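You operate a simulated robot arm through the tools that you are given. There is no shell and no other tool.

You are at the controls of a simulated robot arm. One attempt, no reset.

Task
Line up the wheel's white mark, tighten the hub knob and tap the white and blue pegs home.
Fine: use the yellow mallet, two taps or more a peg; lay it on the tilt board, loosen the hub knob; leave the other pegs proud.
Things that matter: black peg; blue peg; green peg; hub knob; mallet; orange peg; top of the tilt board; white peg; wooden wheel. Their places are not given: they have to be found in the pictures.

It is judged by the outcome, as a careful person would: the job done as asked, and still so three seconds after it is handed in. It fails if anything else is knocked over, pushed out of place, dropped, spilled or broken.

Robot
A 7-joint arm with a two-finger parallel gripper, fixed in place. Base frame: the origin is on the floor under the middle of its stand, x ahead of it, y to its left, z up. Readings come in mm, degrees, newtons and seconds.
With the tool pointing down near the work surface it reaches from about 200 to 740 mm from the base axis. Its first joint turns from -166.0 to 166.0 degrees. Payload 1.57 kg.
Tool frame: the origin (TCP) lies between the finger pads and is the grasp point; the fingertips stand 30 mm ahead of it; z points along the fingers, y is the line along which they close. Largest opening 110 mm; finger width 24, thickness 12; the body of the gripper, 48 by 112 mm, starts 78 mm behind the TCP.
Orientation is that of the tool frame in the base frame, as a unit quaternion [w, x, y, z]. With the fingers straight down and closing along the base's y, the tool's x points along the base's -x, its y along +y and its z along -z.

Tools
- The arm moves only by the tool arm_command. Its argument "motion" is a list of rows, each an object (a shift or turn left out is 0, a gripper value left out holds the last) with "delta_pos": the shift along the tool's x, y, z in units of 40 mm (1.0 is 40 mm), a list of three; "delta_rot": the turn, a rotation vector about the tool's x, y, z in units of 6 degrees (1.0 is 6 degrees), a list of three; "jaw": the opening, from 0 (shut) to 1 (fully open). In form: [{"delta_pos": [dx, dy, dz], "delta_rot": [wx, wy, wz], "jaw": jaw}, ...]. A call has 1 to 20 rows; each row shifts and turns the commanded pose from where the row before left it, along the tool's axes as they then stand. A call with a number of a shift or a turn outside -1 to 1 is refused whole. A row lasts 0.2 s, in which the tool goes at most 50 mm and 8.6 degrees; a call with a longer step from one row to the next is refused whole, and so is a gripper value outside its range. A pose out of reach is approached as far as the arm can. The call stops where the force on the tool passes 40 N (or 10 N more than at its start, if that is more) or the arm is blocked; 0.2 s more then pass. Each finger travels about 45 mm/s and halts on what it meets, pressing with about 23 N; the grip force reading is that of the motor and also rises with nothing between the fingers. The clock runs only during rows and for 0.2 s after the last one: add rows that do not move to give the fingers time. It gives the time, the measured TCP pose, the force on the tool (base axes), the opening and the grip force at its end, in the units of the frame above (readings bear some noise), with the torque about the TCP (base axes, N m) and any sound that the robot's microphone picked up.
- Cameras (640 x 400 px; columns grow to the right, rows downward): "scene" is fixed at [218.9, 498.8, 1691.4]; the picture's right is [-0.73, -0.69, 0.00], its down [-0.67, 0.70, -0.24] and it looks along [0.16, -0.17, -0.97] (base axes); focal length 340 px, centre (320, 200). "wrist" rides on the gripper at [70, 16, -141] in the tool frame; the picture's right is [-0.23, 0.97, 0.00], its down [-0.86, -0.20, -0.48] and it looks along [-0.47, -0.11, 0.88] (tool axes); focal length 222 px, centre (320, 200).
- grab_frame(camera): a new picture of that camera. It takes no simulated time.
- lift_body(by): slides the trunk up (or, below 0, down) by that many mm; the arm rides with it, the base frame stays. It gives what a move gives, with no picture.
- measure_at(camera, pixels): there is no depth. For up to 12 entries [column, row, z] of the newest picture of that camera ("zoom" is the newest enlarged one), the place [x, y] in the base frame at which the ray of that pixel passes the height z, good to about 2 mm. It takes no simulated time.
- zoom(camera, box): a new picture of the part [left, top, right, bottom] of that camera's present view, enlarged. It takes no simulated time.
- hand_in(): hands the job in; it is judged then, once.

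Leave the gripper open and the arm clear of the work at the hand-in unless told otherwise.

The tools are called after ">>>" as name(argument=value, ...) on one line, values as JSON. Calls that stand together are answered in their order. arm_command: Moves the arm, as the interface text tells. Its arguments: {"type":"object","properties":{"motion":{"type":"array"}},"required":["motion"]} The other tools are called the same way: lift_body (by) moves the trunk up or down; grab_frame (camera) takes a picture; measure_at (camera, pixels) gives the place at which the rays of pixels pass given heights; zoom (camera, box) takes an enlarged picture of a part of a camera's view; hand_in () hands the job in.

At the start:

```text
clock: 0.0
position: [252.6, 277.3, 1287.8]
orientation: [0.001, 0.0, 1.0, 0.0]
wrist_force: [0.5, -0.6, 0.6]
ft_torque: [-0.02, 0.0, 0.01]
opening: 110.2
grip_force: 0.0
trunk travel left (down, up): [-525.0, 65.0]
```

scene: 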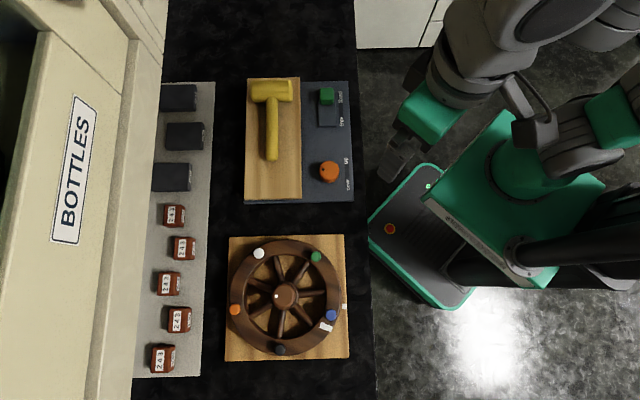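
wrist: 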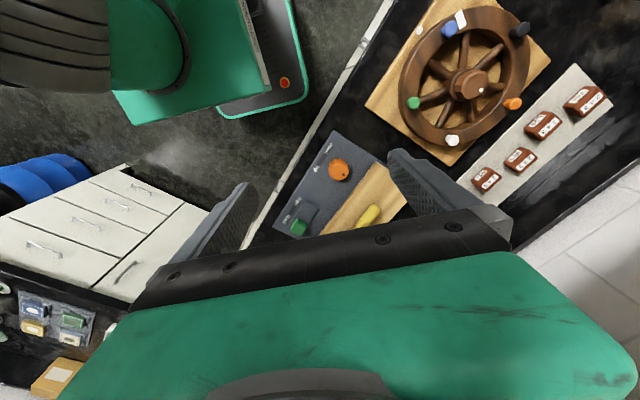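

I see the wheel with five coloured pegs at about (284,297), the board with the yellow mallet at (270,110), and a control panel beside it. I'll zoom in on both for detail.

>>> zoom(camera="scene", box=[215, 225, 375, 370])

>>> zoom(camera="scene", box=[225, 65, 375, 215])

>>> zoom(camera="wrist", box=[260, 0, 620, 240])

```text
2.76 times, centred on (295, 298) of scene
```

zoom: 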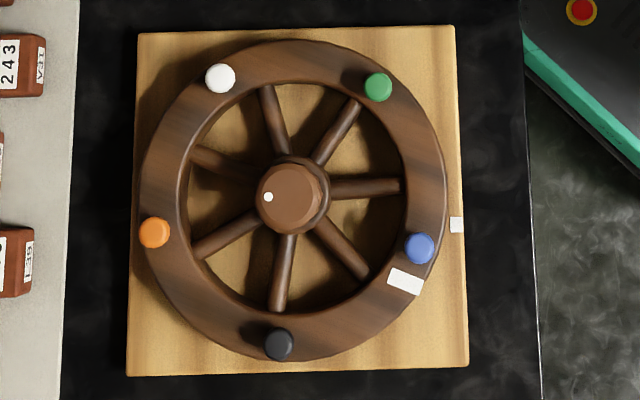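

```text
2.67 times, centred on (300, 140) of scene
```

zoom: 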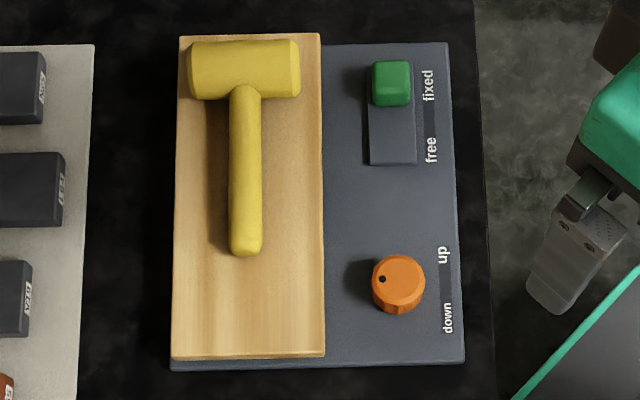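

```text
1.67 times, centred on (440, 120) of wrist
```

zoom: 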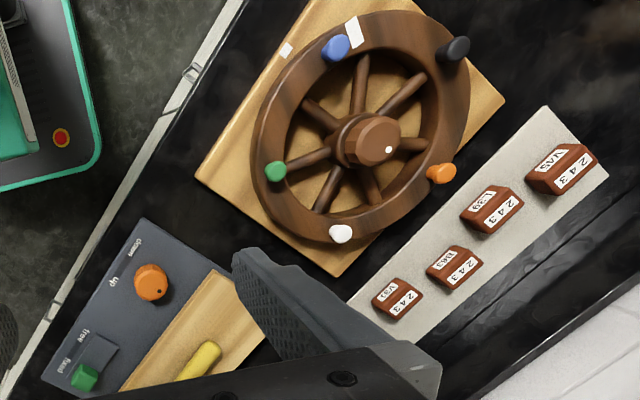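

The wheel's white mark sits next to the blue peg, at about 35° below the image's right. The fixed mark on the base board is at about 9°. I need heights, so I'll cross-measure the same board corners and the hub from both cameras at several heights.

>>> measure_at(camera="scene", pixels=[[343.9, 234.1, 700], [343.9, 234.1, 800], [343.9, 234.1, 900], [343.9, 234.1, 1000], [229.1, 237, 700], [229.1, 237, 800], [229.1, 237, 900], [229.1, 237, 1000], [225.1, 360.9, 700], [225.1, 360.9, 800], [225.1, 360.9, 900], [225.1, 360.9, 1000]])

>>> measure_at(camera="wrist", pixels=[[365, 107, 700], [365, 107, 800], [365, 107, 900], [365, 107, 1000], [452, 166, 700], [452, 166, 800], [452, 166, 900], [452, 166, 1000], [550, 60, 700], [550, 60, 800], [550, 60, 900], [550, 60, 1000]])

```text
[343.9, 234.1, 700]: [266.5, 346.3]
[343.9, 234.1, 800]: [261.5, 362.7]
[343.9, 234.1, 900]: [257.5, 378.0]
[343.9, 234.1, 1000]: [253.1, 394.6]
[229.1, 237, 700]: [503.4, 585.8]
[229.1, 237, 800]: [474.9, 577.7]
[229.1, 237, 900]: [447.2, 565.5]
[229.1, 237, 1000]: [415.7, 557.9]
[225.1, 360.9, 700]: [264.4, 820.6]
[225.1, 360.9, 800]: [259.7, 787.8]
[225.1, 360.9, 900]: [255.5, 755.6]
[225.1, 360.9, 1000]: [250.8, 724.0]
```

```text
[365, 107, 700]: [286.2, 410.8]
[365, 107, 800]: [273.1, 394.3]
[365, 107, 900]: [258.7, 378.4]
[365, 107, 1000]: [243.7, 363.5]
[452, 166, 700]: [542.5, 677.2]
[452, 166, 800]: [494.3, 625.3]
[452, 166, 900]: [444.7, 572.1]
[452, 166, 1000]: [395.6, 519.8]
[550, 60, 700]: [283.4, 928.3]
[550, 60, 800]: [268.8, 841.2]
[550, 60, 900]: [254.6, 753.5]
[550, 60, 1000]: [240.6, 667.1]
```

The board top comes out at about z = 900, with its corners at (257,378), (447,567) and (255,755). Next I'll take fresh zooms from both cameras and stereo-measure the pegs, hub, mallet and panel.

>>> measure_at(camera="zoom", pixels=[[340, 232, 920], [340, 232, 1000], [275, 171, 920], [275, 171, 1000], [335, 47, 920], [335, 47, 1000], [453, 48, 920], [453, 48, 1000], [441, 172, 920], [441, 172, 1000], [388, 150, 920], [388, 150, 1000]])

>>> measure_at(camera="scene", pixels=[[258.8, 253.3, 920], [258.8, 253.3, 1000], [315.7, 256.6, 920], [315.7, 256.6, 1000], [330.9, 314.9, 920], [330.9, 314.9, 1000], [279.8, 350, 920], [279.8, 350, 1000], [234.5, 309.5, 920], [234.5, 309.5, 1000], [276.2, 296.5, 920], [276.2, 296.5, 1000]])

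```text
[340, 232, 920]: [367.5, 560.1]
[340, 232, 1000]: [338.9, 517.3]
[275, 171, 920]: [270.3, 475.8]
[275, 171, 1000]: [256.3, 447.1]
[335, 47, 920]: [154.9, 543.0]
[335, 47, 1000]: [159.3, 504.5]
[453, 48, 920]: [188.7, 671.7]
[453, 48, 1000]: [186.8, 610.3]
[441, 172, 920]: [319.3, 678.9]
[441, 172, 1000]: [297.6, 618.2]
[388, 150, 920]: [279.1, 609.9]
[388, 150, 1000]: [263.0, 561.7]
```

```text
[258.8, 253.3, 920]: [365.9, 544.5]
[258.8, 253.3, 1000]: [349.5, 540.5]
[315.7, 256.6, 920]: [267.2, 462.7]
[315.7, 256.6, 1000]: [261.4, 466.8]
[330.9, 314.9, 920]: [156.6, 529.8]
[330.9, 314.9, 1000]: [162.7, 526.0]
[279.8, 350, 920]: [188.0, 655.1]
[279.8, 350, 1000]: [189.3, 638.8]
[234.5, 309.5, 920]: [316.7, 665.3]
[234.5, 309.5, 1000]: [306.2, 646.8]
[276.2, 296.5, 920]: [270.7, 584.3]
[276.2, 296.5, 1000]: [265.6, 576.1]
```

Both cameras agree on these positions:
- Peg tops are near z = 950.
- The hub dot is near z = 971.
- The wheel centre is near (257,567).
- The peg circle has a radius of about 105 mm.

Next I'll measure the mallet board and panel in the scene view, then move the wrist camera for a closer look.

>>> measure_at(camera="scene", pixels=[[247.6, 77.5, 920], [300, 77.5, 920], [301.9, 198.8, 920], [244.6, 198.8, 920], [347.9, 81.2, 890], [354.3, 200.7, 890], [251.3, 91.3, 950], [292.5, 90.6, 950], [272.3, 158.7, 940], [329.2, 171.8, 920], [327, 96.2, 920], [344.6, 306.6, 900]])

>>> arm_command(motion=[{"delta_pos": [0, 0.5, 0]}, {"delta_pos": [0, 1, 0]}, {"delta_pos": [0, 1, 0]}, {"delta_pos": [0, 1, 0]}, {"delta_pos": [0, 0.5, 0]}])

```text
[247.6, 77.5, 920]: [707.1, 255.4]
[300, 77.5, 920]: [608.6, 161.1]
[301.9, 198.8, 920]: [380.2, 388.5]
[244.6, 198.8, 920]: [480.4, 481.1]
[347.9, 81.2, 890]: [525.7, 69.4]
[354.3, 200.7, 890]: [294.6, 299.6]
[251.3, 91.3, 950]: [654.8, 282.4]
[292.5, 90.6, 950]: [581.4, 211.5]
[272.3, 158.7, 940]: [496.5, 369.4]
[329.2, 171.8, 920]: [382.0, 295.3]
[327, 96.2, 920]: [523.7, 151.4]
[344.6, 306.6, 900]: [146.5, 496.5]
```

```text
clock: 1.2
position: [255.1, 440.0, 1288.5]
orientation: [0.0, 0.0, 1.0, -0.001]
wrist_force: [0.0, -0.3, -0.3]
ft_torque: [-0.03, 0.01, -0.01]
opening: 110.1
grip_force: 0.1
trunk travel left (down, up): [-525.0, 65.0]
```

The arm moved to (255,440). Now I'll look at the wheel through the wrist camera.

>>> grab_frame(camera="wrist")

>>> grab_frame(camera="scene")

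```text
taken
```

wrist: 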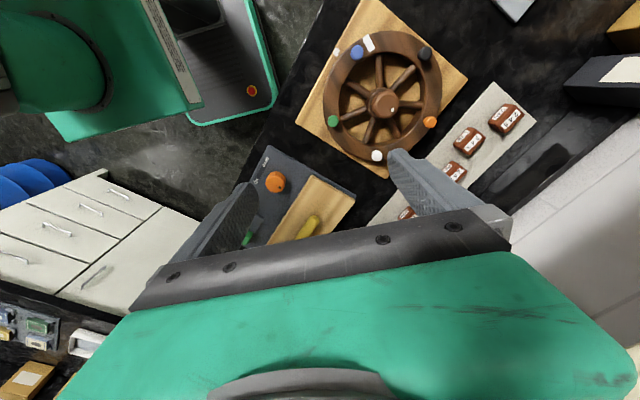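

```text
taken
```

scene: 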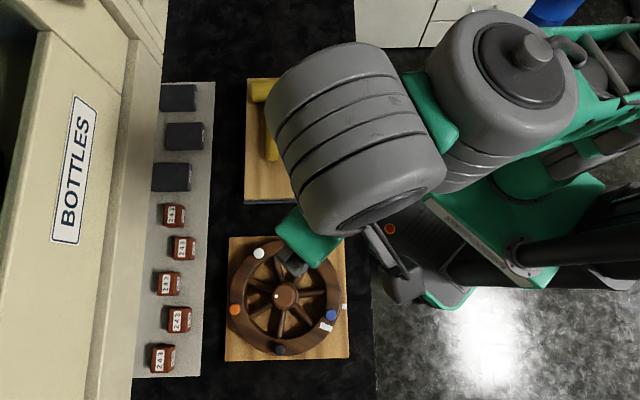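

The path below the arm is clear. I'll lower the trunk by 170 mm to bring the tool and wrist camera closer to the wheel.

>>> lift_body(by=-170)

>>> grab_frame(camera="wrist")

```text
clock: 3.1
position: [255.0, 438.4, 1117.6]
orientation: [0.0, 0.0, 1.0, 0.0]
wrist_force: [-0.3, -1.1, -0.1]
ft_torque: [0.04, 0.02, 0.02]
opening: 109.7
grip_force: 0.1
trunk travel left (down, up): [-355.0, 235.0]
```

```text
taken
```

wrist: 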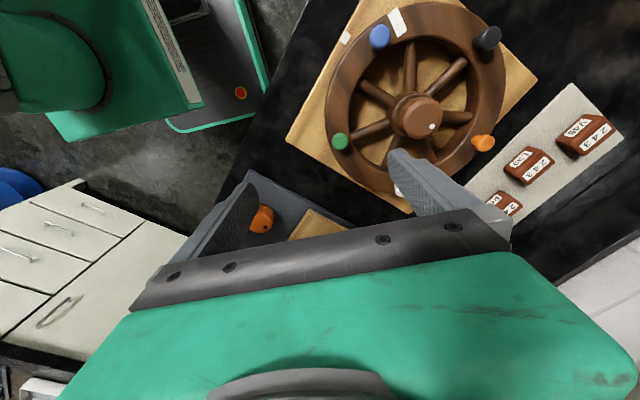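

I have a closer view of the wheel around (415,110). I'll zoom in on it to measure the wheel mark, base mark and hub.

>>> zoom(camera="wrist", box=[280, 0, 560, 215])

```text
1.86 times, centred on (420, 108) of wrist
```

zoom: 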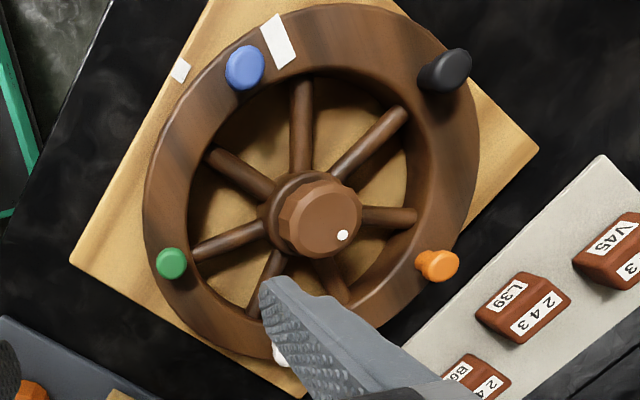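

The pegs look like mushroom heads on stems, and the knob is faceted with a white dot. I'll measure the wheel mark and base mark in this zoom and in the scene picture to get the rim's height.

>>> measure_at(camera="zoom", pixels=[[279, 41, 900], [279, 41, 940], [180, 70, 890], [180, 70, 910], [342, 236, 950], [342, 236, 980], [244, 65, 940], [244, 65, 960], [172, 262, 940], [172, 262, 960], [441, 263, 940], [441, 263, 960]])

>>> measure_at(camera="scene", pixels=[[325.8, 326.8, 900], [325.8, 326.8, 940], [344.6, 306.6, 890], [344.6, 306.6, 910], [276.2, 296.5, 950], [276.2, 296.5, 980], [330.9, 314.9, 940], [330.9, 314.9, 960], [315.7, 256.6, 940], [315.7, 256.6, 960], [234.5, 309.5, 940], [234.5, 309.5, 960]])

>>> zoom(camera="scene", box=[215, 225, 375, 370])

```text
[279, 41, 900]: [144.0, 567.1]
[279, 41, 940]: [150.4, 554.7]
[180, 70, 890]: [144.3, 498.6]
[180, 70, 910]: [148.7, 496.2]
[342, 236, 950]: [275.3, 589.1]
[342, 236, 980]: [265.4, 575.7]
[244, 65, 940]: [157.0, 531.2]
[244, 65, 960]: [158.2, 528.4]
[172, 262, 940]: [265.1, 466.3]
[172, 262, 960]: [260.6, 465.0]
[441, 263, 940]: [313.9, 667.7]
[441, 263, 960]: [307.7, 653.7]
```

```text
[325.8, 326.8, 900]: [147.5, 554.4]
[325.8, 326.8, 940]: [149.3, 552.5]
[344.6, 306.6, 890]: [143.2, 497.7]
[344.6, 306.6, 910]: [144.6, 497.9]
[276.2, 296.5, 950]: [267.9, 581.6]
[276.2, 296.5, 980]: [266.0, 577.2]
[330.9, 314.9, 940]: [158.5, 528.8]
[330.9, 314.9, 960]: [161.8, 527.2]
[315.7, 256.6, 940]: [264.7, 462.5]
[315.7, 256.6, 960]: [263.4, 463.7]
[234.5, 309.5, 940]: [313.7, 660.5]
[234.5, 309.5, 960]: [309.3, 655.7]
```

```text
2.76 times, centred on (295, 298) of scene
```

zoom: 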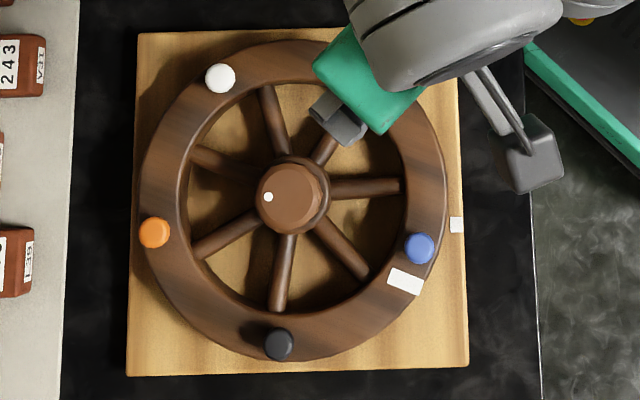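

The wheel centre is near (256,568.5). The wheel mark is at about -172° and the base mark at about -148°, so the wheel must turn about +24° (counter-clockwise from above). I plan to straddle and grip the spoke pointing toward -x, at zoom (340,248), and swing it along the arc. First I'll measure that spoke.

>>> measure_at(camera="zoom", pixels=[[323, 226, 922], [340, 248, 922], [360, 272, 922], [283, 260, 922], [278, 305, 922], [292, 197, 976], [457, 225, 900], [405, 281, 932], [262, 197, 976], [323, 197, 976], [147, 190, 920], [446, 190, 920]])

>>> arm_command(motion=[{"delta_pos": [0.3, 0.67, 0.3], "delta_rot": [0, 0, 0.25], "jaw": 0.7}, {"delta_pos": [0.3, 0.67, 0.3], "delta_rot": [0, 0, 0.25], "jaw": 0.55}, {"delta_pos": [0.3, 0.67, 0.3], "jaw": 0.455}, {"delta_pos": [0.3, 0.66, 0.3]}, {"delta_pos": [0.3, 0.66, 0.3]}, {}])

>>> grab_frame(camera="wrist")

```text
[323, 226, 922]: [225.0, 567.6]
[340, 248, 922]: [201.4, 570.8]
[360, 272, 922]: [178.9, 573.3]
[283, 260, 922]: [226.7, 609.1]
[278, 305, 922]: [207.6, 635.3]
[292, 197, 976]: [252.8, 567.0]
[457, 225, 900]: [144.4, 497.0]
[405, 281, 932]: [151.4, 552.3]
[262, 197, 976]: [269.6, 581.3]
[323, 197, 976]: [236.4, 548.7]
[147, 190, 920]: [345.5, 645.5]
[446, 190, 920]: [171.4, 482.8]
```

```text
clock: 4.5
position: [196.1, 571.5, 1058.3]
orientation: [0.0, 0.026, 1.0, -0.001]
wrist_force: [0.2, 0.1, 0.4]
ft_torque: [-0.03, 0.02, 0.03]
opening: 50.3
grip_force: 0.1
trunk travel left (down, up): [-355.0, 235.0]
```

```text
taken
```

wrist: 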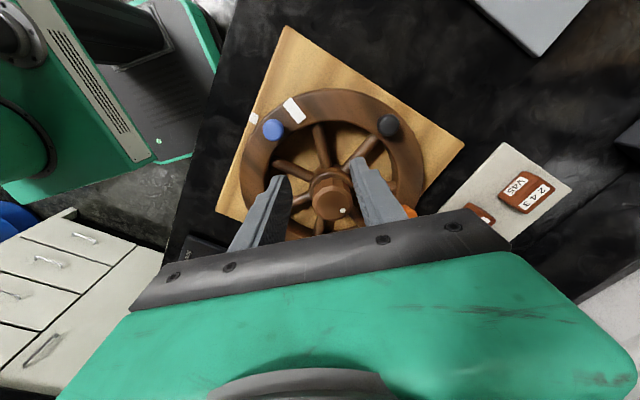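

The fingers, with tips at about (280,180) and (362,165), straddle the spoke at (322,145). I'll lower to about z = 972 and check before going into the gap.

>>> arm_command(motion=[{"delta_pos": [0, 0, 0.75]}, {"delta_pos": [0, 0, 0.75]}, {"delta_pos": [0, 0, 0.65]}, {}])

>>> zoom(camera="wrist", box=[180, 40, 480, 240])

```text
clock: 5.5
position: [199.3, 572.0, 971.9]
orientation: [0.001, 0.026, 1.0, 0.0]
wrist_force: [-1.0, -0.5, 0.4]
ft_torque: [-0.02, 0.0, -0.01]
opening: 50.2
grip_force: 0.0
trunk travel left (down, up): [-355.0, 235.0]
```

```text
2.00 times, centred on (330, 140) of wrist
```

zoom: 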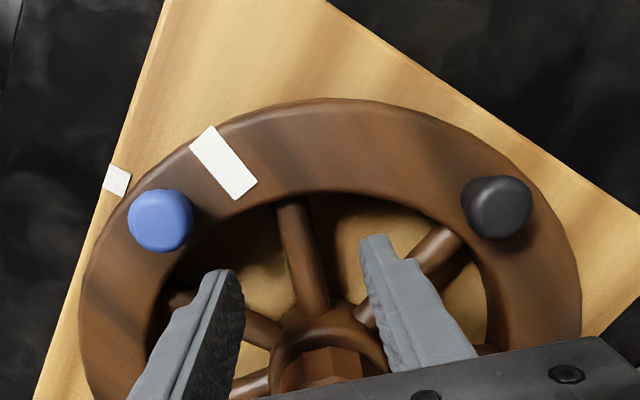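

The spoke at zoom (303,260) is centred between the fingertips at (225,270) and (375,240). I'll lower about 30 mm more into the gap, to fingertips at about z = 912, still without gripping.

>>> arm_command(motion=[{"delta_pos": [0.05, 0, 0.4]}, {"delta_pos": [0.02, 0, 0.35]}, {}])

>>> zoom(camera="wrist", box=[180, 40, 480, 240])

```text
clock: 6.0
position: [196.5, 574.8, 964.9]
orientation: [0.003, 0.026, 1.0, 0.013]
wrist_force: [-1.0, -1.7, 12.7]
ft_torque: [-0.51, 0.15, -0.1]
opening: 52.1
grip_force: 0.6
trunk travel left (down, up): [-355.0, 235.0]
stopped in row 2: the force on the tool passed its limit at 51 N (the readings are from after the stop); the commanded pose is now the measured one
```

```text
2.00 times, centred on (330, 140) of wrist
```

zoom: 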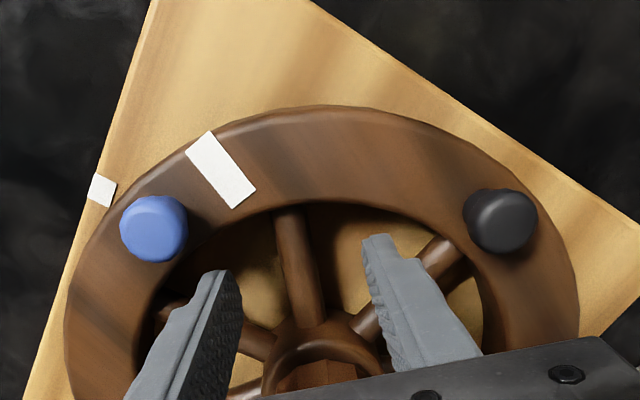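

The fingers stopped on contact. The torque puts it at about (-9,-36) mm from the TCP, so the outer corner of the left finger has caught the rim's inner edge. I'll back up 15 mm and measure the inner rim and hub ring radii.

>>> arm_command(motion=[{"delta_pos": [0, 0, -0.4]}, {}])

>>> zoom(camera="wrist", box=[180, 40, 480, 240])

>>> zoom(camera="scene", box=[215, 225, 375, 370])

```text
clock: 6.6
position: [198.3, 573.1, 977.5]
orientation: [0.003, 0.027, 1.0, 0.01]
wrist_force: [-0.2, 1.2, 0.4]
ft_torque: [-0.01, -0.01, 0.01]
opening: 50.1
grip_force: 0.2
trunk travel left (down, up): [-355.0, 235.0]
```

```text
2.00 times, centred on (330, 140) of wrist
```

zoom: 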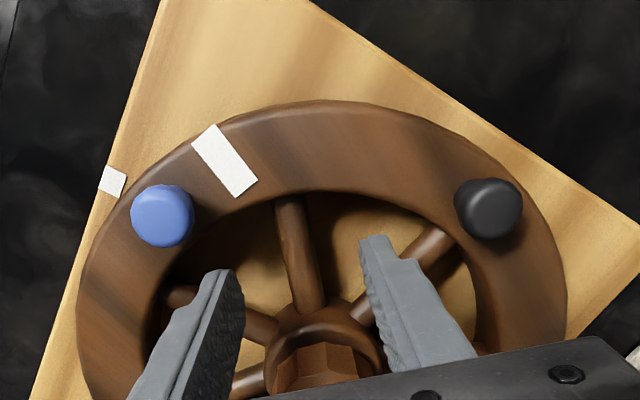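

```text
2.76 times, centred on (295, 298) of scene
```

zoom: 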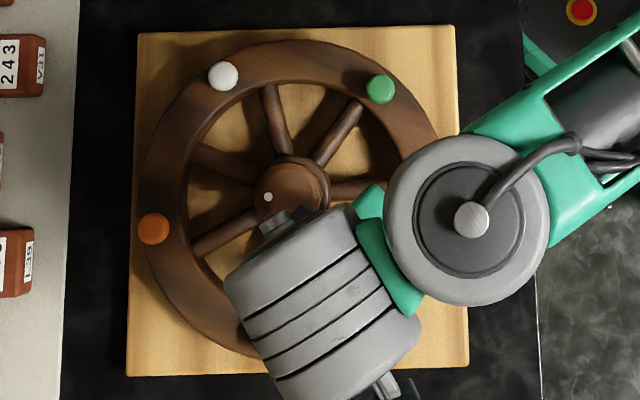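

The wheel turned slightly clockwise from that touch (white peg zoom (220,78) to (223,75)). So the knob is loose and the wheel is free to move. I'll re-zoom the wrist view to measure the rim and fingers.

>>> zoom(camera="wrist", box=[180, 40, 480, 240])

>>> measure_at(camera="zoom", pixels=[[292, 196, 932], [400, 208, 932], [200, 245, 932], [160, 297, 932], [462, 245, 932], [226, 270, 947], [376, 236, 947], [325, 102, 925], [295, 215, 920], [310, 300, 920], [226, 160, 932], [113, 181, 900]])

```text
2.00 times, centred on (330, 140) of wrist
```

zoom: 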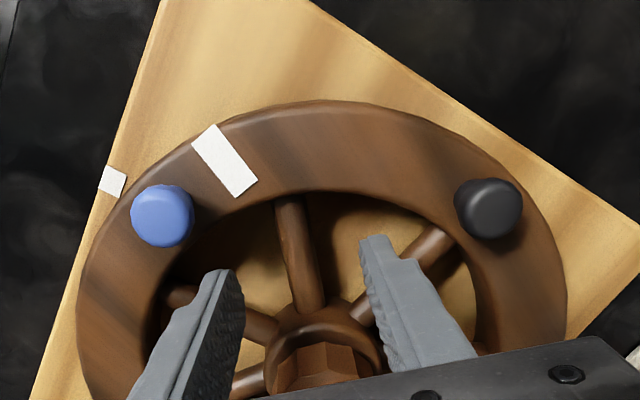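

```text
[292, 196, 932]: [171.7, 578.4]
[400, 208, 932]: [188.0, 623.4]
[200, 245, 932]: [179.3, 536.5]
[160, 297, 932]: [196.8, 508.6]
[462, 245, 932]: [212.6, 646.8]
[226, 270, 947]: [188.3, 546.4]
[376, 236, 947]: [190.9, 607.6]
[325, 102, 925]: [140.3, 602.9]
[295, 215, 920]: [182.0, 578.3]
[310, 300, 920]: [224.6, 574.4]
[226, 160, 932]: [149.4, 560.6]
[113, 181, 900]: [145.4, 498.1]
```

The inner rim radius is about 85 mm, but the finger's outer corner was caught at about 75–78 mm. I'll narrow the opening to 32 mm, shift about 6 mm toward the hub, centre on the spoke and level out the small tilt.

>>> arm_command(motion=[{"delta_pos": [-0.14, 0.08, 0], "delta_rot": [0.193, 0.05, 0.33], "jaw": 0.29}, {}, {}, {}])

>>> zoom(camera="wrist", box=[180, 40, 480, 240])

```text
clock: 7.6
position: [204.2, 575.8, 978.0]
orientation: [-0.001, 0.043, 0.999, 0.0]
wrist_force: [-0.1, 0.6, 0.1]
ft_torque: [-0.01, 0.01, 0.03]
opening: 31.8
grip_force: 0.2
trunk travel left (down, up): [-355.0, 235.0]
```

```text
2.00 times, centred on (330, 140) of wrist
```

zoom: 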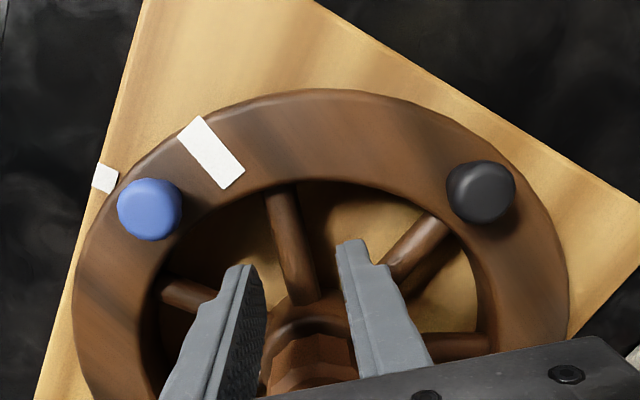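

The narrower fingers now sit either side of the spoke at zoom (292,250). I'll lower about 36 mm in small steps.

>>> arm_command(motion=[{"delta_pos": [0, 0, 0.25]}, {"delta_pos": [0, 0, 0.25]}, {"delta_pos": [0, 0, 0.2]}, {"delta_pos": [0, 0, 0.2]}, {}])

>>> zoom(camera="wrist", box=[180, 40, 480, 240])

```text
clock: 8.4
position: [204.5, 577.9, 964.4]
orientation: [0.002, 0.044, 0.999, 0.011]
wrist_force: [-2.8, -3.2, 11.9]
ft_torque: [-0.4, 0.13, -0.13]
opening: 34.8
grip_force: 1.5
trunk travel left (down, up): [-355.0, 235.0]
stopped in row 3: the force on the tool passed its limit at 47 N (the readings are from after the stop); the commanded pose is now the measured one
```

```text
2.00 times, centred on (330, 140) of wrist
```

zoom: 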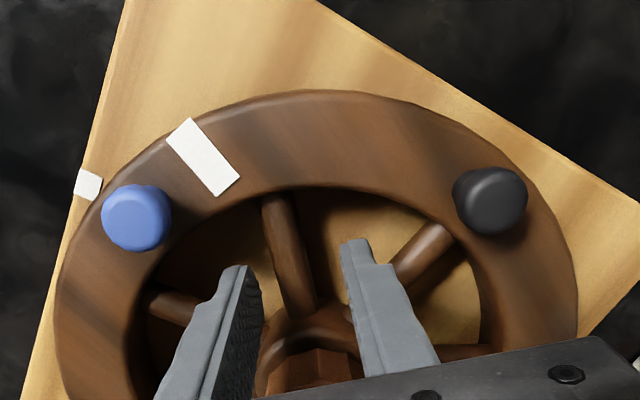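

It stopped at the same height again (fingertips at about z = 934.5), this time well inside the open area. So the wheel probably behaves as a solid disc and I can't work through the spokes. Instead I'll lift, then straddle the blue peg loosely and push it along its circle. First I'll lift and level.

>>> arm_command(motion=[{"delta_pos": [0, 0, -0.5], "delta_rot": [0.21, 0.03, 0]}, {"delta_pos": [0.5, 0, -1]}, {"delta_pos": [0.5, 0, -0.5]}, {}])

>>> zoom(camera="wrist", box=[160, 20, 520, 245])

```text
clock: 9.4
position: [165.9, 581.0, 1039.5]
orientation: [-0.001, 0.045, 0.999, -0.002]
wrist_force: [0.0, -0.3, -1.0]
ft_torque: [0.02, -0.04, 0.01]
opening: 31.9
grip_force: 0.0
trunk travel left (down, up): [-355.0, 235.0]
```

```text
1.78 times, centred on (340, 132) of wrist
```

zoom: 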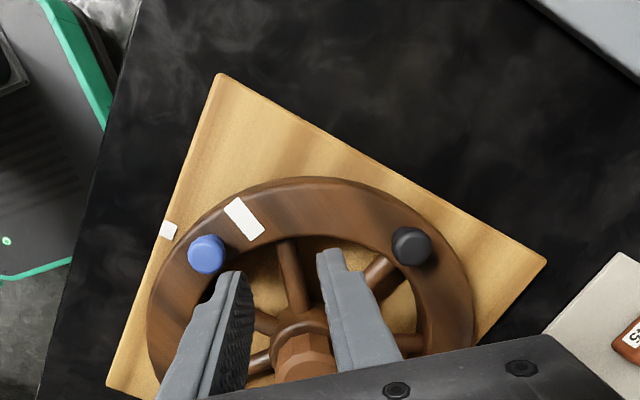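

I'm clear now. I'll measure the blue and black peg tops, the wheel mark and the base mark from here.

>>> measure_at(camera="zoom", pixels=[[207, 252, 952], [207, 252, 945], [189, 252, 948], [225, 252, 948], [410, 243, 952], [244, 218, 932], [168, 231, 900], [228, 203, 932], [237, 198, 932], [262, 231, 932], [250, 240, 932], [219, 76, 900]])

```text
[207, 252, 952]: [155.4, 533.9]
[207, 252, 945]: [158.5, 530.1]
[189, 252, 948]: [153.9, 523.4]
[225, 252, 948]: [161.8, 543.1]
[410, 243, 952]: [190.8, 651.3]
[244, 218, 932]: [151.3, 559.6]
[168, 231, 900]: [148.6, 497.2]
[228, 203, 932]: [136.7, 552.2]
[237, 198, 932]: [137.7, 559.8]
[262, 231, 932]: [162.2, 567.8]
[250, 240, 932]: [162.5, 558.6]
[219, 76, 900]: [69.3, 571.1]
```

The blue peg is at about (157,532) with a diameter of about 21 mm, now at -159.6° after the accidental 2° turn. I'll move over it and turn the gripper 25.6° so the fingers close along the tangent.

>>> arm_command(motion=[{"delta_pos": [0.055, -0.62, 0]}, {"delta_pos": [0.055, -0.62, 0]}, {"delta_rot": [0, 0, -0.854]}, {"delta_rot": [0, 0, -0.854]}, {"delta_rot": [0, 0, -0.854]}, {"delta_rot": [0, 0, -0.854]}, {"delta_rot": [0, 0, -0.854]}, {}])

>>> zoom(camera="wrist", box=[160, 20, 520, 245])

```text
clock: 11.2
position: [154.9, 531.0, 1041.4]
orientation: [-0.002, -0.179, 0.984, -0.003]
wrist_force: [-0.4, 0.8, 0.1]
ft_torque: [-0.01, 0.02, -0.01]
opening: 32.0
grip_force: 0.1
trunk travel left (down, up): [-355.0, 235.0]
```

```text
1.78 times, centred on (340, 132) of wrist
```

zoom: 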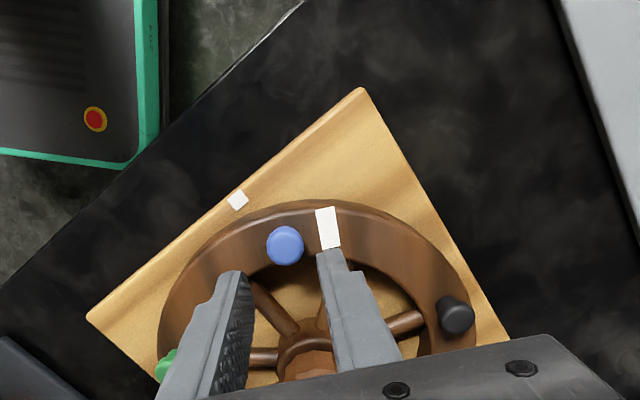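

The blue peg at zoom (285,242) is between the fingers. I'll re-measure it before going down.

>>> measure_at(camera="zoom", pixels=[[285, 241, 952], [285, 241, 945], [267, 243, 948], [303, 243, 948], [328, 228, 932], [238, 201, 900], [456, 314, 950]])

```text
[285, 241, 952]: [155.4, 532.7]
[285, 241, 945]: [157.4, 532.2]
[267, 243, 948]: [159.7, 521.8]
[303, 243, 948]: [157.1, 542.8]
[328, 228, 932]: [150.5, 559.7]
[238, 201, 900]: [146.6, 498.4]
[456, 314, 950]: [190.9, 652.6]
```

The blue peg is at about (156.5,532) and the TCP is at (155,531), so they're aligned. I'll lower to TCP z of about 969, with fingertips about 5 mm above the rim.

>>> arm_command(motion=[{"delta_pos": [-0.04, 0.02, 0.6]}, {"delta_pos": [0, 0, 0.6]}, {"delta_pos": [0, 0, 0.4]}, {"delta_pos": [0, 0, 0.18]}, {}])

>>> zoom(camera="wrist", box=[160, 20, 520, 245])

```text
clock: 12.4
position: [158.3, 532.3, 971.0]
orientation: [-0.001, -0.178, 0.984, -0.002]
wrist_force: [-1.0, -0.4, 0.8]
ft_torque: [0.02, 0.0, 0.02]
opening: 32.0
grip_force: 0.1
trunk travel left (down, up): [-355.0, 235.0]
```

```text
1.78 times, centred on (340, 132) of wrist
```

zoom: 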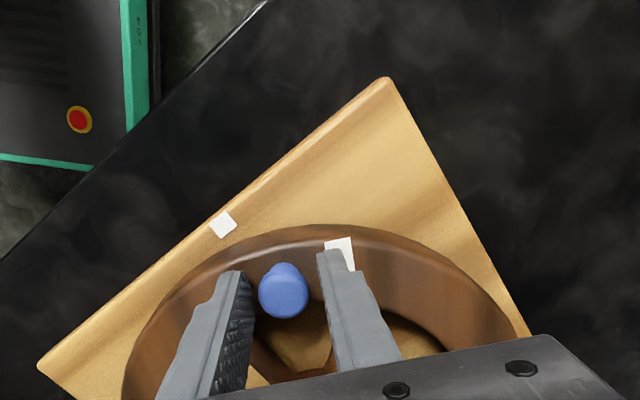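

The peg is straddled with about 5 mm clearance each side, and the fingers are clear of the rim. The mark needs about +27.8°. I'll sweep the gripper 25° counter-clockwise about the wheel centre in 2.5° steps; with the slack, the wheel should move about 22°. Then I'll check.

>>> arm_command(motion=[{"delta_pos": [-0.0025, -0.114, 0], "delta_rot": [0, 0, -0.417]}, {"delta_pos": [-0.0025, -0.114, 0], "delta_rot": [0, 0, -0.417]}, {"delta_pos": [-0.0025, -0.114, 0], "delta_rot": [0, 0, -0.417]}, {"delta_pos": [-0.0025, -0.114, 0], "delta_rot": [0, 0, -0.417]}, {"delta_pos": [-0.0025, -0.114, 0], "delta_rot": [0, 0, -0.417]}, {"delta_pos": [-0.0025, -0.114, 0], "delta_rot": [0, 0, -0.417]}, {"delta_pos": [-0.0025, -0.114, 0], "delta_rot": [0, 0, -0.417]}, {"delta_pos": [-0.0025, -0.114, 0], "delta_rot": [0, 0, -0.417]}, {"delta_pos": [-0.0025, -0.114, 0], "delta_rot": [0, 0, -0.417]}, {"delta_pos": [-0.0025, -0.114, 0], "delta_rot": [0, 0, -0.417]}, {}])

>>> zoom(camera="wrist", box=[160, 20, 520, 245])

```text
clock: 14.8
position: [182.2, 496.1, 971.1]
orientation: [-0.002, -0.388, 0.922, -0.002]
wrist_force: [0.6, 0.8, 0.7]
ft_torque: [0.01, 0.03, 0.03]
opening: 31.9
grip_force: 0.3
trunk travel left (down, up): [-355.0, 235.0]
```

```text
1.78 times, centred on (340, 132) of wrist
```

zoom: 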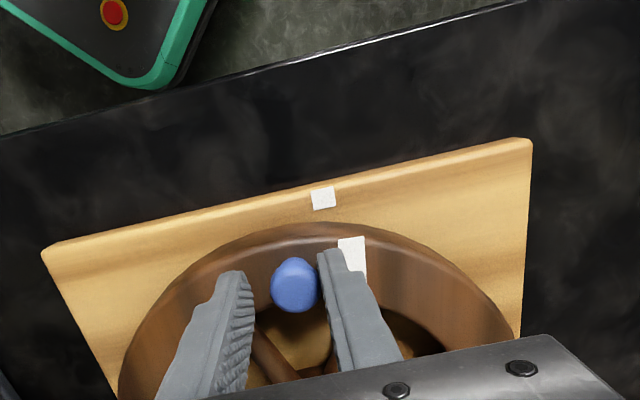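

The wheel is following the finger. I'll measure the outer end of the wheel mark at (352,239), the base mark at (324,198) and the blue peg.

>>> measure_at(camera="zoom", pixels=[[340, 240, 932], [364, 237, 932], [367, 280, 932], [324, 198, 900], [312, 191, 900], [333, 187, 900], [336, 206, 900], [315, 210, 900], [297, 285, 950]])

```text
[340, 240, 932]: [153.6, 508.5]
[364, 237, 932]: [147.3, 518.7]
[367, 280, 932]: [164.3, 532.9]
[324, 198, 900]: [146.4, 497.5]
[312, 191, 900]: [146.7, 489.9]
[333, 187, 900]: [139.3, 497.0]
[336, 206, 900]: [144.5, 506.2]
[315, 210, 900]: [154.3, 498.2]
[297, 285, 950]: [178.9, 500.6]
```

The mark is at about 206.3° and the base mark at about 212.9°, so about 6.5° remains. I'll push another 6° and then back off the contact slightly.

>>> arm_command(motion=[{"delta_pos": [-0.0016, -0.091, 0], "delta_rot": [0, 0, -0.333]}, {"delta_pos": [-0.0016, -0.091, 0], "delta_rot": [0, 0, -0.333]}, {"delta_pos": [-0.0016, -0.091, 0], "delta_rot": [0, 0, -0.333]}, {}, {"delta_pos": [0, 0.1, 0]}, {}])

>>> zoom(camera="wrist", box=[160, 20, 520, 245])

```text
clock: 16.2
position: [187.4, 491.1, 971.0]
orientation: [-0.003, -0.434, 0.901, -0.001]
wrist_force: [-1.0, -0.3, 0.3]
ft_torque: [-0.01, 0.0, -0.01]
opening: 32.1
grip_force: 0.1
trunk travel left (down, up): [-355.0, 235.0]
```

```text
1.78 times, centred on (340, 132) of wrist
```

zoom: 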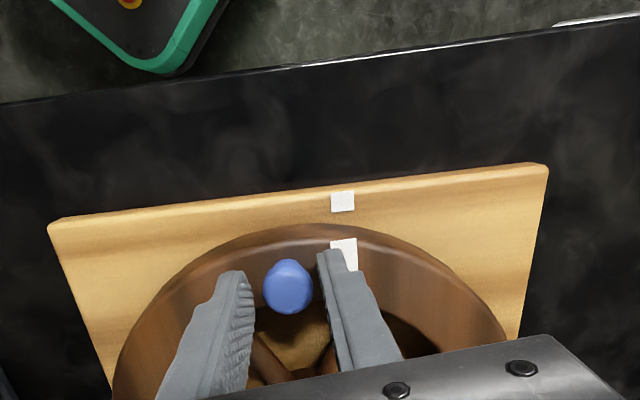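

The marks look nearly lined up: base mark (343,202), wheel mark outer end (344,240). I'll lift straight up off the peg and check from higher.

>>> arm_command(motion=[{"delta_pos": [0, 0, -0.5]}, {"delta_pos": [0, 0, -1]}, {"delta_pos": [0, 0, -1]}, {"delta_pos": [0.5, 0, -0.5]}, {"delta_pos": [1, 0, 0]}, {}])

>>> zoom(camera="wrist", box=[180, 60, 460, 235])

>>> grab_frame(camera="scene")

```text
clock: 17.6
position: [147.1, 443.4, 1090.9]
orientation: [-0.003, -0.434, 0.901, -0.002]
wrist_force: [0.8, -0.4, 0.4]
ft_torque: [0.03, -0.02, -0.02]
opening: 32.0
grip_force: 0.0
trunk travel left (down, up): [-355.0, 235.0]
```

```text
2.29 times, centred on (320, 148) of wrist
```

zoom: 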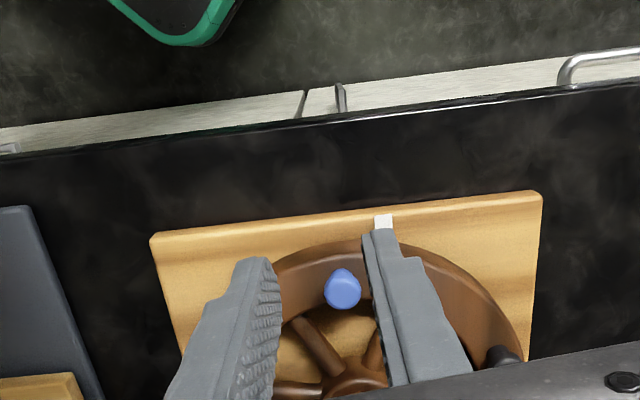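

```text
taken
```

scene: 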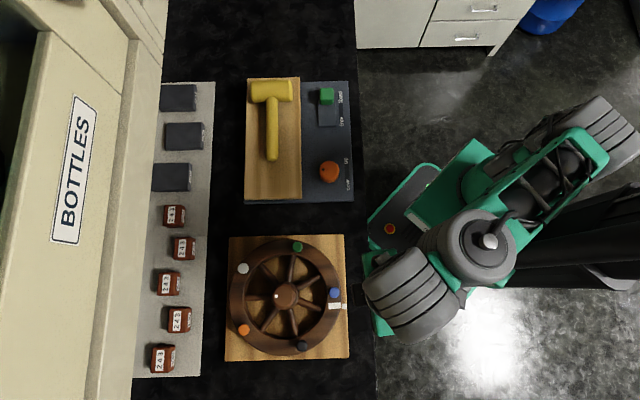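

The scene camera now sees the whole wheel unobstructed, with the marks together at about (337,306). I'll zoom in there.

>>> zoom(camera="scene", box=[215, 225, 375, 370])

>>> measure_at(camera="scene", pixels=[[243, 269, 952], [297.5, 246.5, 952], [334, 293, 952], [302.5, 346.5, 952], [244, 330, 952], [334.5, 306, 932], [344.5, 306.5, 900]])

>>> zoom(camera="scene", box=[305, 275, 361, 335])

```text
2.76 times, centred on (295, 298) of scene
```

zoom: 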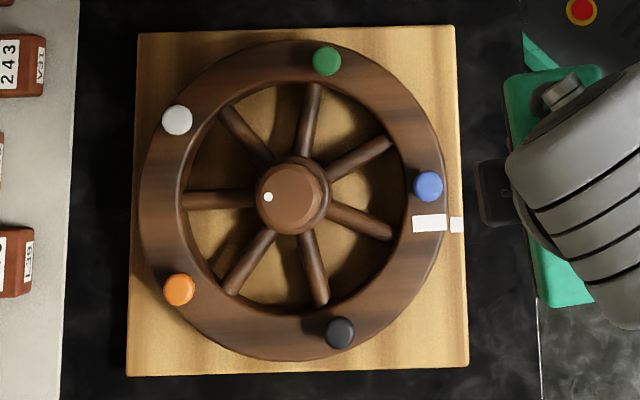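

```text
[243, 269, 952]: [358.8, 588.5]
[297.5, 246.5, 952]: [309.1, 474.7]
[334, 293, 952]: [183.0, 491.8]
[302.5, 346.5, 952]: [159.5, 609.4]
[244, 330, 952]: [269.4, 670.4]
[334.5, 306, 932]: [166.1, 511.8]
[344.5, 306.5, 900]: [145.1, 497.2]
```

```text
6.67 times, centred on (333, 305) of scene
```

zoom: 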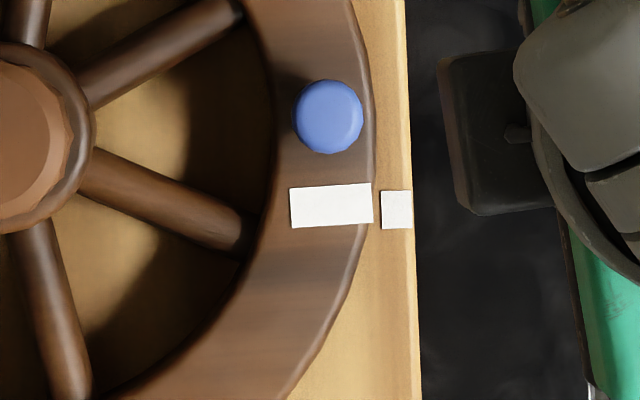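

Both marks are clearly visible. I'll measure their corners in this enlarged view to work out the angles precisely.

>>> measure_at(camera="zoom", pixels=[[290, 190, 933], [371, 183, 933], [373, 222, 933], [292, 228, 933], [331.5, 206, 933], [382, 190, 900], [411, 192, 900], [412, 229, 900], [380, 228, 900], [396, 210, 900], [328, 117, 950], [328, 117, 955]])

```text
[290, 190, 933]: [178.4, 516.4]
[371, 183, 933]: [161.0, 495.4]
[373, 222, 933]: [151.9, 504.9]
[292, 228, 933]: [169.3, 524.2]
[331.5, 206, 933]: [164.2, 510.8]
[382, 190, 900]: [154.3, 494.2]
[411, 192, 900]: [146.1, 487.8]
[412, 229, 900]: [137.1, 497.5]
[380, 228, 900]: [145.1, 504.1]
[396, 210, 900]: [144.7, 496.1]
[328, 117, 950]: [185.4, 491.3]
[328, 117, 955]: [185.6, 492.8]
```

The peg-circle centre is (256,567). The wheel mark is at about 212.4° and the base mark at about 213.1°, so they're aligned to within about 1°. Next is the hub knob: I'll move over it with the jaws open to about 80 mm.

>>> arm_command(motion=[{"delta_pos": [-0.82, -0.036, 0], "jaw": 0.45}, {"delta_pos": [-0.82, -0.036, 0], "jaw": 0.6}, {"delta_pos": [-0.82, -0.036, 0.1], "jaw": 0.727}, {"delta_pos": [-0.82, -0.036, 0.3]}, {"delta_pos": [-0.82, -0.036, 0.3]}, {}, {}])

>>> zoom(camera="wrist", box=[160, 20, 520, 245])

```text
clock: 19.2
position: [253.8, 558.3, 1055.6]
orientation: [-0.003, -0.434, 0.901, -0.001]
wrist_force: [0.1, 0.0, 1.4]
ft_torque: [0.02, -0.03, 0.01]
opening: 79.9
grip_force: 0.1
out of reach, approached as far as the arm can: row 5
trunk travel left (down, up): [-355.0, 235.0]
```

```text
1.78 times, centred on (340, 132) of wrist
```

zoom: 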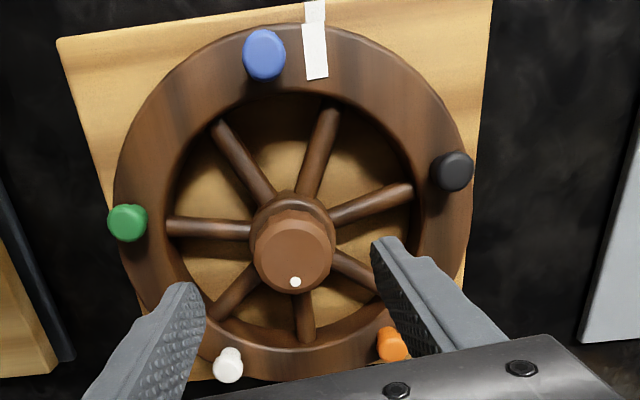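

The last row reported out of reach at r ≈ 613, and the TCP is at (253.8,558). I'll measure the knob top in this view first, then adjust the trunk height for better reach.

>>> measure_at(camera="zoom", pixels=[[294, 252, 976], [254, 252, 976], [334, 250, 976], [295, 282, 976], [292, 195, 940], [292, 212, 976], [294, 293, 976], [264, 52, 952], [128, 222, 952], [228, 362, 952], [393, 345, 952], [457, 170, 952]])

```text
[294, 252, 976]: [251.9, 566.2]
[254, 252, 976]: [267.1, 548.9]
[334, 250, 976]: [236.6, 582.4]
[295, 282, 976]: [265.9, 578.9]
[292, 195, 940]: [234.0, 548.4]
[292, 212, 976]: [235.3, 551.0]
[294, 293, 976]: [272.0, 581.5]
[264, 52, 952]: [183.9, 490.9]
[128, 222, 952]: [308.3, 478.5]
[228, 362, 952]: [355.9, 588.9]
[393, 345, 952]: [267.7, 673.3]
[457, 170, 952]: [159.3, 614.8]
```

The knob is about 46 mm across, centred at about (254,567), with its dot pointing to about 45°. I'll lower the trunk by 35 mm, which keeps the fingertips above the knob top at 976, and re-check reach.

>>> lift_body(by=-35)

>>> arm_command(motion=[{"delta_pos": [-0.05, 0.05, 0]}, {}, {}])

```text
clock: 20.0
position: [253.0, 558.6, 1020.6]
orientation: [-0.003, -0.435, 0.901, -0.001]
wrist_force: [0.0, -0.8, 0.9]
ft_torque: [0.0, 0.0, 0.01]
opening: 80.0
grip_force: 0.0
trunk travel left (down, up): [-320.0, 270.0]
```

```text
clock: 20.8
position: [253.0, 560.3, 1018.8]
orientation: [-0.003, -0.435, 0.9, -0.001]
wrist_force: [0.6, 0.6, 0.3]
ft_torque: [0.04, 0.0, -0.02]
opening: 79.7
grip_force: 0.1
trunk travel left (down, up): [-320.0, 270.0]
```

Reach is fine now. I'll centre over the knob at (254,567) and look.

>>> arm_command(motion=[{"delta_pos": [-0.147, 0.085, 0]}, {}])

>>> zoom(camera="wrist", box=[160, 20, 520, 245])

```text
clock: 21.4
position: [252.5, 561.6, 1019.7]
orientation: [-0.002, -0.435, 0.9, -0.002]
wrist_force: [-0.3, 0.2, 0.3]
ft_torque: [0.0, 0.0, 0.01]
opening: 79.9
grip_force: 0.1
out of reach, approached as far as the arm can: row 1
trunk travel left (down, up): [-320.0, 270.0]
```

```text
1.78 times, centred on (340, 132) of wrist
```

zoom: 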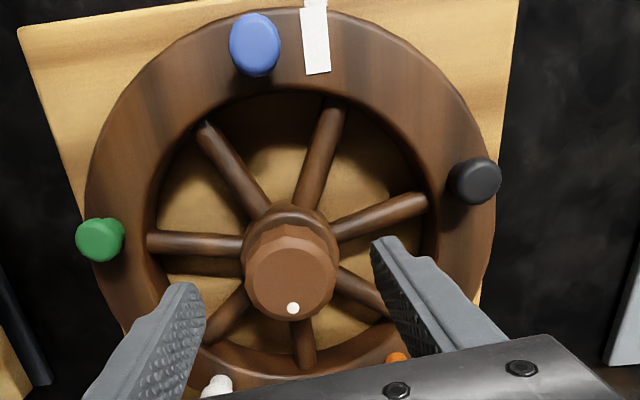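

It's still out of reach 5 mm short, which may be a wrist-yaw limit rather than arm length. I'll turn the tool 30° clockwise in place and retry the small move.

>>> arm_command(motion=[{"delta_rot": [0, 0, 1]}, {"delta_rot": [0, 0, 1]}, {"delta_rot": [0, 0, 1]}, {"delta_rot": [0, 0, 1]}, {"delta_rot": [0, 0, 1]}, {"delta_pos": [-0.1, 0.1, 0]}, {}])

```text
clock: 23.0
position: [252.1, 560.5, 1019.5]
orientation: [-0.001, -0.186, 0.982, -0.003]
wrist_force: [-0.2, -0.3, -0.2]
ft_torque: [-0.04, 0.01, -0.04]
opening: 79.9
grip_force: 0.2
out of reach, approached as far as the arm can: row 6
trunk travel left (down, up): [-320.0, 270.0]
```

The yaw isn't the limit; it's the arm's reach at this relative height. I'll test whether reach improves with the arm higher relative to the trunk by rising 60 mm and then trying outward.

>>> arm_command(motion=[{"delta_pos": [0, 0, -0.75]}, {"delta_pos": [0, 0, -0.75]}, {"delta_pos": [-0.15, 0.15, 0]}, {}])

```text
clock: 24.0
position: [246.6, 541.8, 1051.3]
orientation: [-0.001, -0.186, 0.982, -0.001]
wrist_force: [-0.1, 0.8, -0.1]
ft_torque: [-0.02, -0.01, 0.01]
opening: 80.3
grip_force: 0.1
out of reach, approached as far as the arm can: row 1, 2, 3
trunk travel left (down, up): [-320.0, 270.0]
```

Going higher cut the reach, so the shoulder should sit higher relative to the tool. I'll raise the trunk by 150 mm, then bring the arm down and out over the knob.

>>> lift_body(by=150)

>>> arm_command(motion=[{"delta_pos": [0, 0, 0.8]}, {"delta_pos": [0, 0, 1]}, {"delta_pos": [0, 0, 1]}, {"delta_pos": [0, 0, 1]}, {"delta_pos": [0, 0, 0.7]}, {}])

```text
clock: 25.8
position: [245.8, 540.4, 1201.9]
orientation: [-0.002, -0.186, 0.983, -0.002]
wrist_force: [-0.1, 0.4, -0.9]
ft_torque: [0.0, -0.04, 0.01]
opening: 80.1
grip_force: 0.1
trunk travel left (down, up): [-470.0, 120.0]
```

```text
clock: 27.1
position: [243.9, 539.1, 1019.9]
orientation: [-0.001, -0.187, 0.982, -0.002]
wrist_force: [0.8, -0.5, -0.3]
ft_torque: [-0.01, 0.03, -0.03]
opening: 80.1
grip_force: 0.0
trunk travel left (down, up): [-470.0, 120.0]
```

Now in position at z = 1020. I'll move to above the knob while turning 30° back counter-clockwise, to leave room for the clockwise tightening turn.

>>> arm_command(motion=[{"delta_pos": [-0.245, 0.278, 0]}, {"delta_pos": [-0.245, 0.278, 0]}, {"delta_rot": [0, 0, -1]}, {"delta_rot": [0, 0, -1]}, {"delta_rot": [0, 0, -1]}, {"delta_rot": [0, 0, -1]}, {"delta_rot": [0, 0, -1]}, {}])

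>>> zoom(camera="wrist", box=[160, 20, 520, 245])

```text
clock: 28.9
position: [255.4, 567.5, 1020.3]
orientation: [-0.002, -0.435, 0.901, 0.0]
wrist_force: [0.1, -0.2, 0.8]
ft_torque: [0.0, 0.0, 0.03]
opening: 80.4
grip_force: 0.0
trunk travel left (down, up): [-470.0, 120.0]
```

```text
1.78 times, centred on (340, 132) of wrist
```

zoom: 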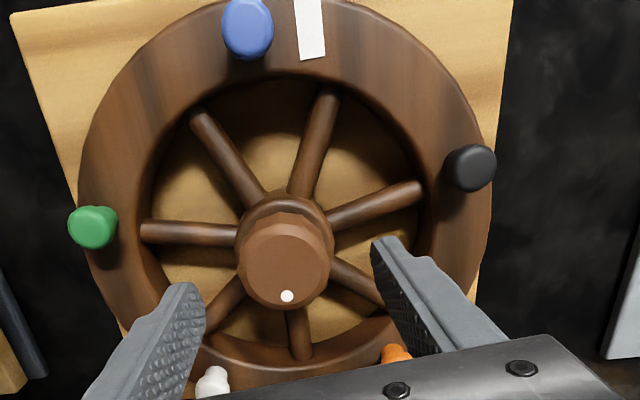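

The reach problem is solved; the TCP is at (255.4,567.5). I'll check the knob's centre against it.

>>> measure_at(camera="zoom", pixels=[[237, 265, 976], [331, 263, 976], [284, 222, 976], [284, 309, 976], [287, 296, 976]])

```text
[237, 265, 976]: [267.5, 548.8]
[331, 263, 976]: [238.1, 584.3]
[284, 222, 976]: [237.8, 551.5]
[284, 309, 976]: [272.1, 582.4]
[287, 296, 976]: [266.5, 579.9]
```

The knob centre is at (254,566.8), within 1.5 mm of the TCP. I'll lower to z of about 976 and close on the knob.

>>> arm_command(motion=[{"delta_pos": [0, 0, 0.5]}, {"delta_pos": [0.02, 0.02, 0.4]}, {"delta_pos": [0, 0, 0.2]}, {}, {"jaw": 0.5}, {"jaw": 0.35}, {"jaw": 0.3}, {}, {}, {}])

>>> zoom(camera="wrist", box=[160, 20, 520, 245])

```text
clock: 31.1
position: [255.4, 566.4, 977.3]
orientation: [-0.002, -0.434, 0.901, -0.001]
wrist_force: [14.0, -9.6, 1.2]
ft_torque: [-0.9, -0.94, -0.08]
opening: 47.2
grip_force: 45.3
trunk travel left (down, up): [-470.0, 120.0]
```

```text
1.78 times, centred on (340, 132) of wrist
```

zoom: 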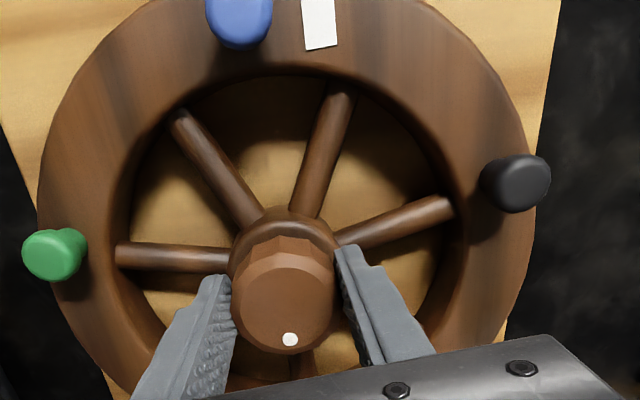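

It's gripped at 47.2 mm, but there's a 17 N side force along the tool's -y. I'll nudge the tool that way to centre the grip before turning.

>>> arm_command(motion=[{"delta_pos": [0, -0.03, 0]}, {}, {}])

```text
clock: 31.9
position: [255.9, 565.9, 977.2]
orientation: [-0.002, -0.435, 0.9, -0.001]
wrist_force: [9.3, -3.7, -0.8]
ft_torque: [-0.36, -0.59, -0.2]
opening: 47.2
grip_force: 45.2
trunk travel left (down, up): [-470.0, 120.0]
```

The force dropped to 10 N. One more nudge, then a first 24° clockwise turn while I watch the torque.

>>> arm_command(motion=[{"delta_pos": [0, -0.035, 0]}, {}, {"delta_rot": [0, 0, 0.5]}, {"delta_rot": [0, 0, 0.5]}, {"delta_rot": [0, 0, 0.5]}, {"delta_rot": [0, 0, 0.5]}, {"delta_rot": [0, 0, 0.5]}, {"delta_rot": [0, 0, 0.5]}, {"delta_rot": [0, 0, 0.5]}, {"delta_rot": [0, 0, 0.5]}, {}])

>>> zoom(camera="wrist", box=[160, 20, 520, 245])

>>> zoom(camera="scene", box=[215, 225, 375, 370])

```text
clock: 34.4
position: [253.2, 567.7, 977.0]
orientation: [0.0, -0.239, 0.971, -0.002]
wrist_force: [-24.3, 21.3, 5.0]
ft_torque: [1.11, 1.0, 0.09]
opening: 47.4
grip_force: 45.2
trunk travel left (down, up): [-470.0, 120.0]
```

```text
1.78 times, centred on (340, 132) of wrist
```

zoom: 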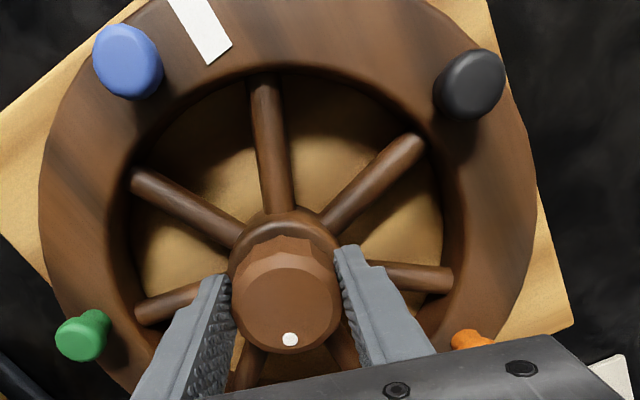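

```text
2.76 times, centred on (295, 298) of scene
```

zoom: 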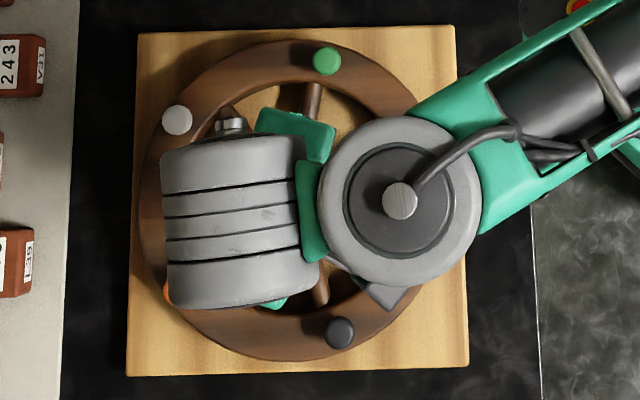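

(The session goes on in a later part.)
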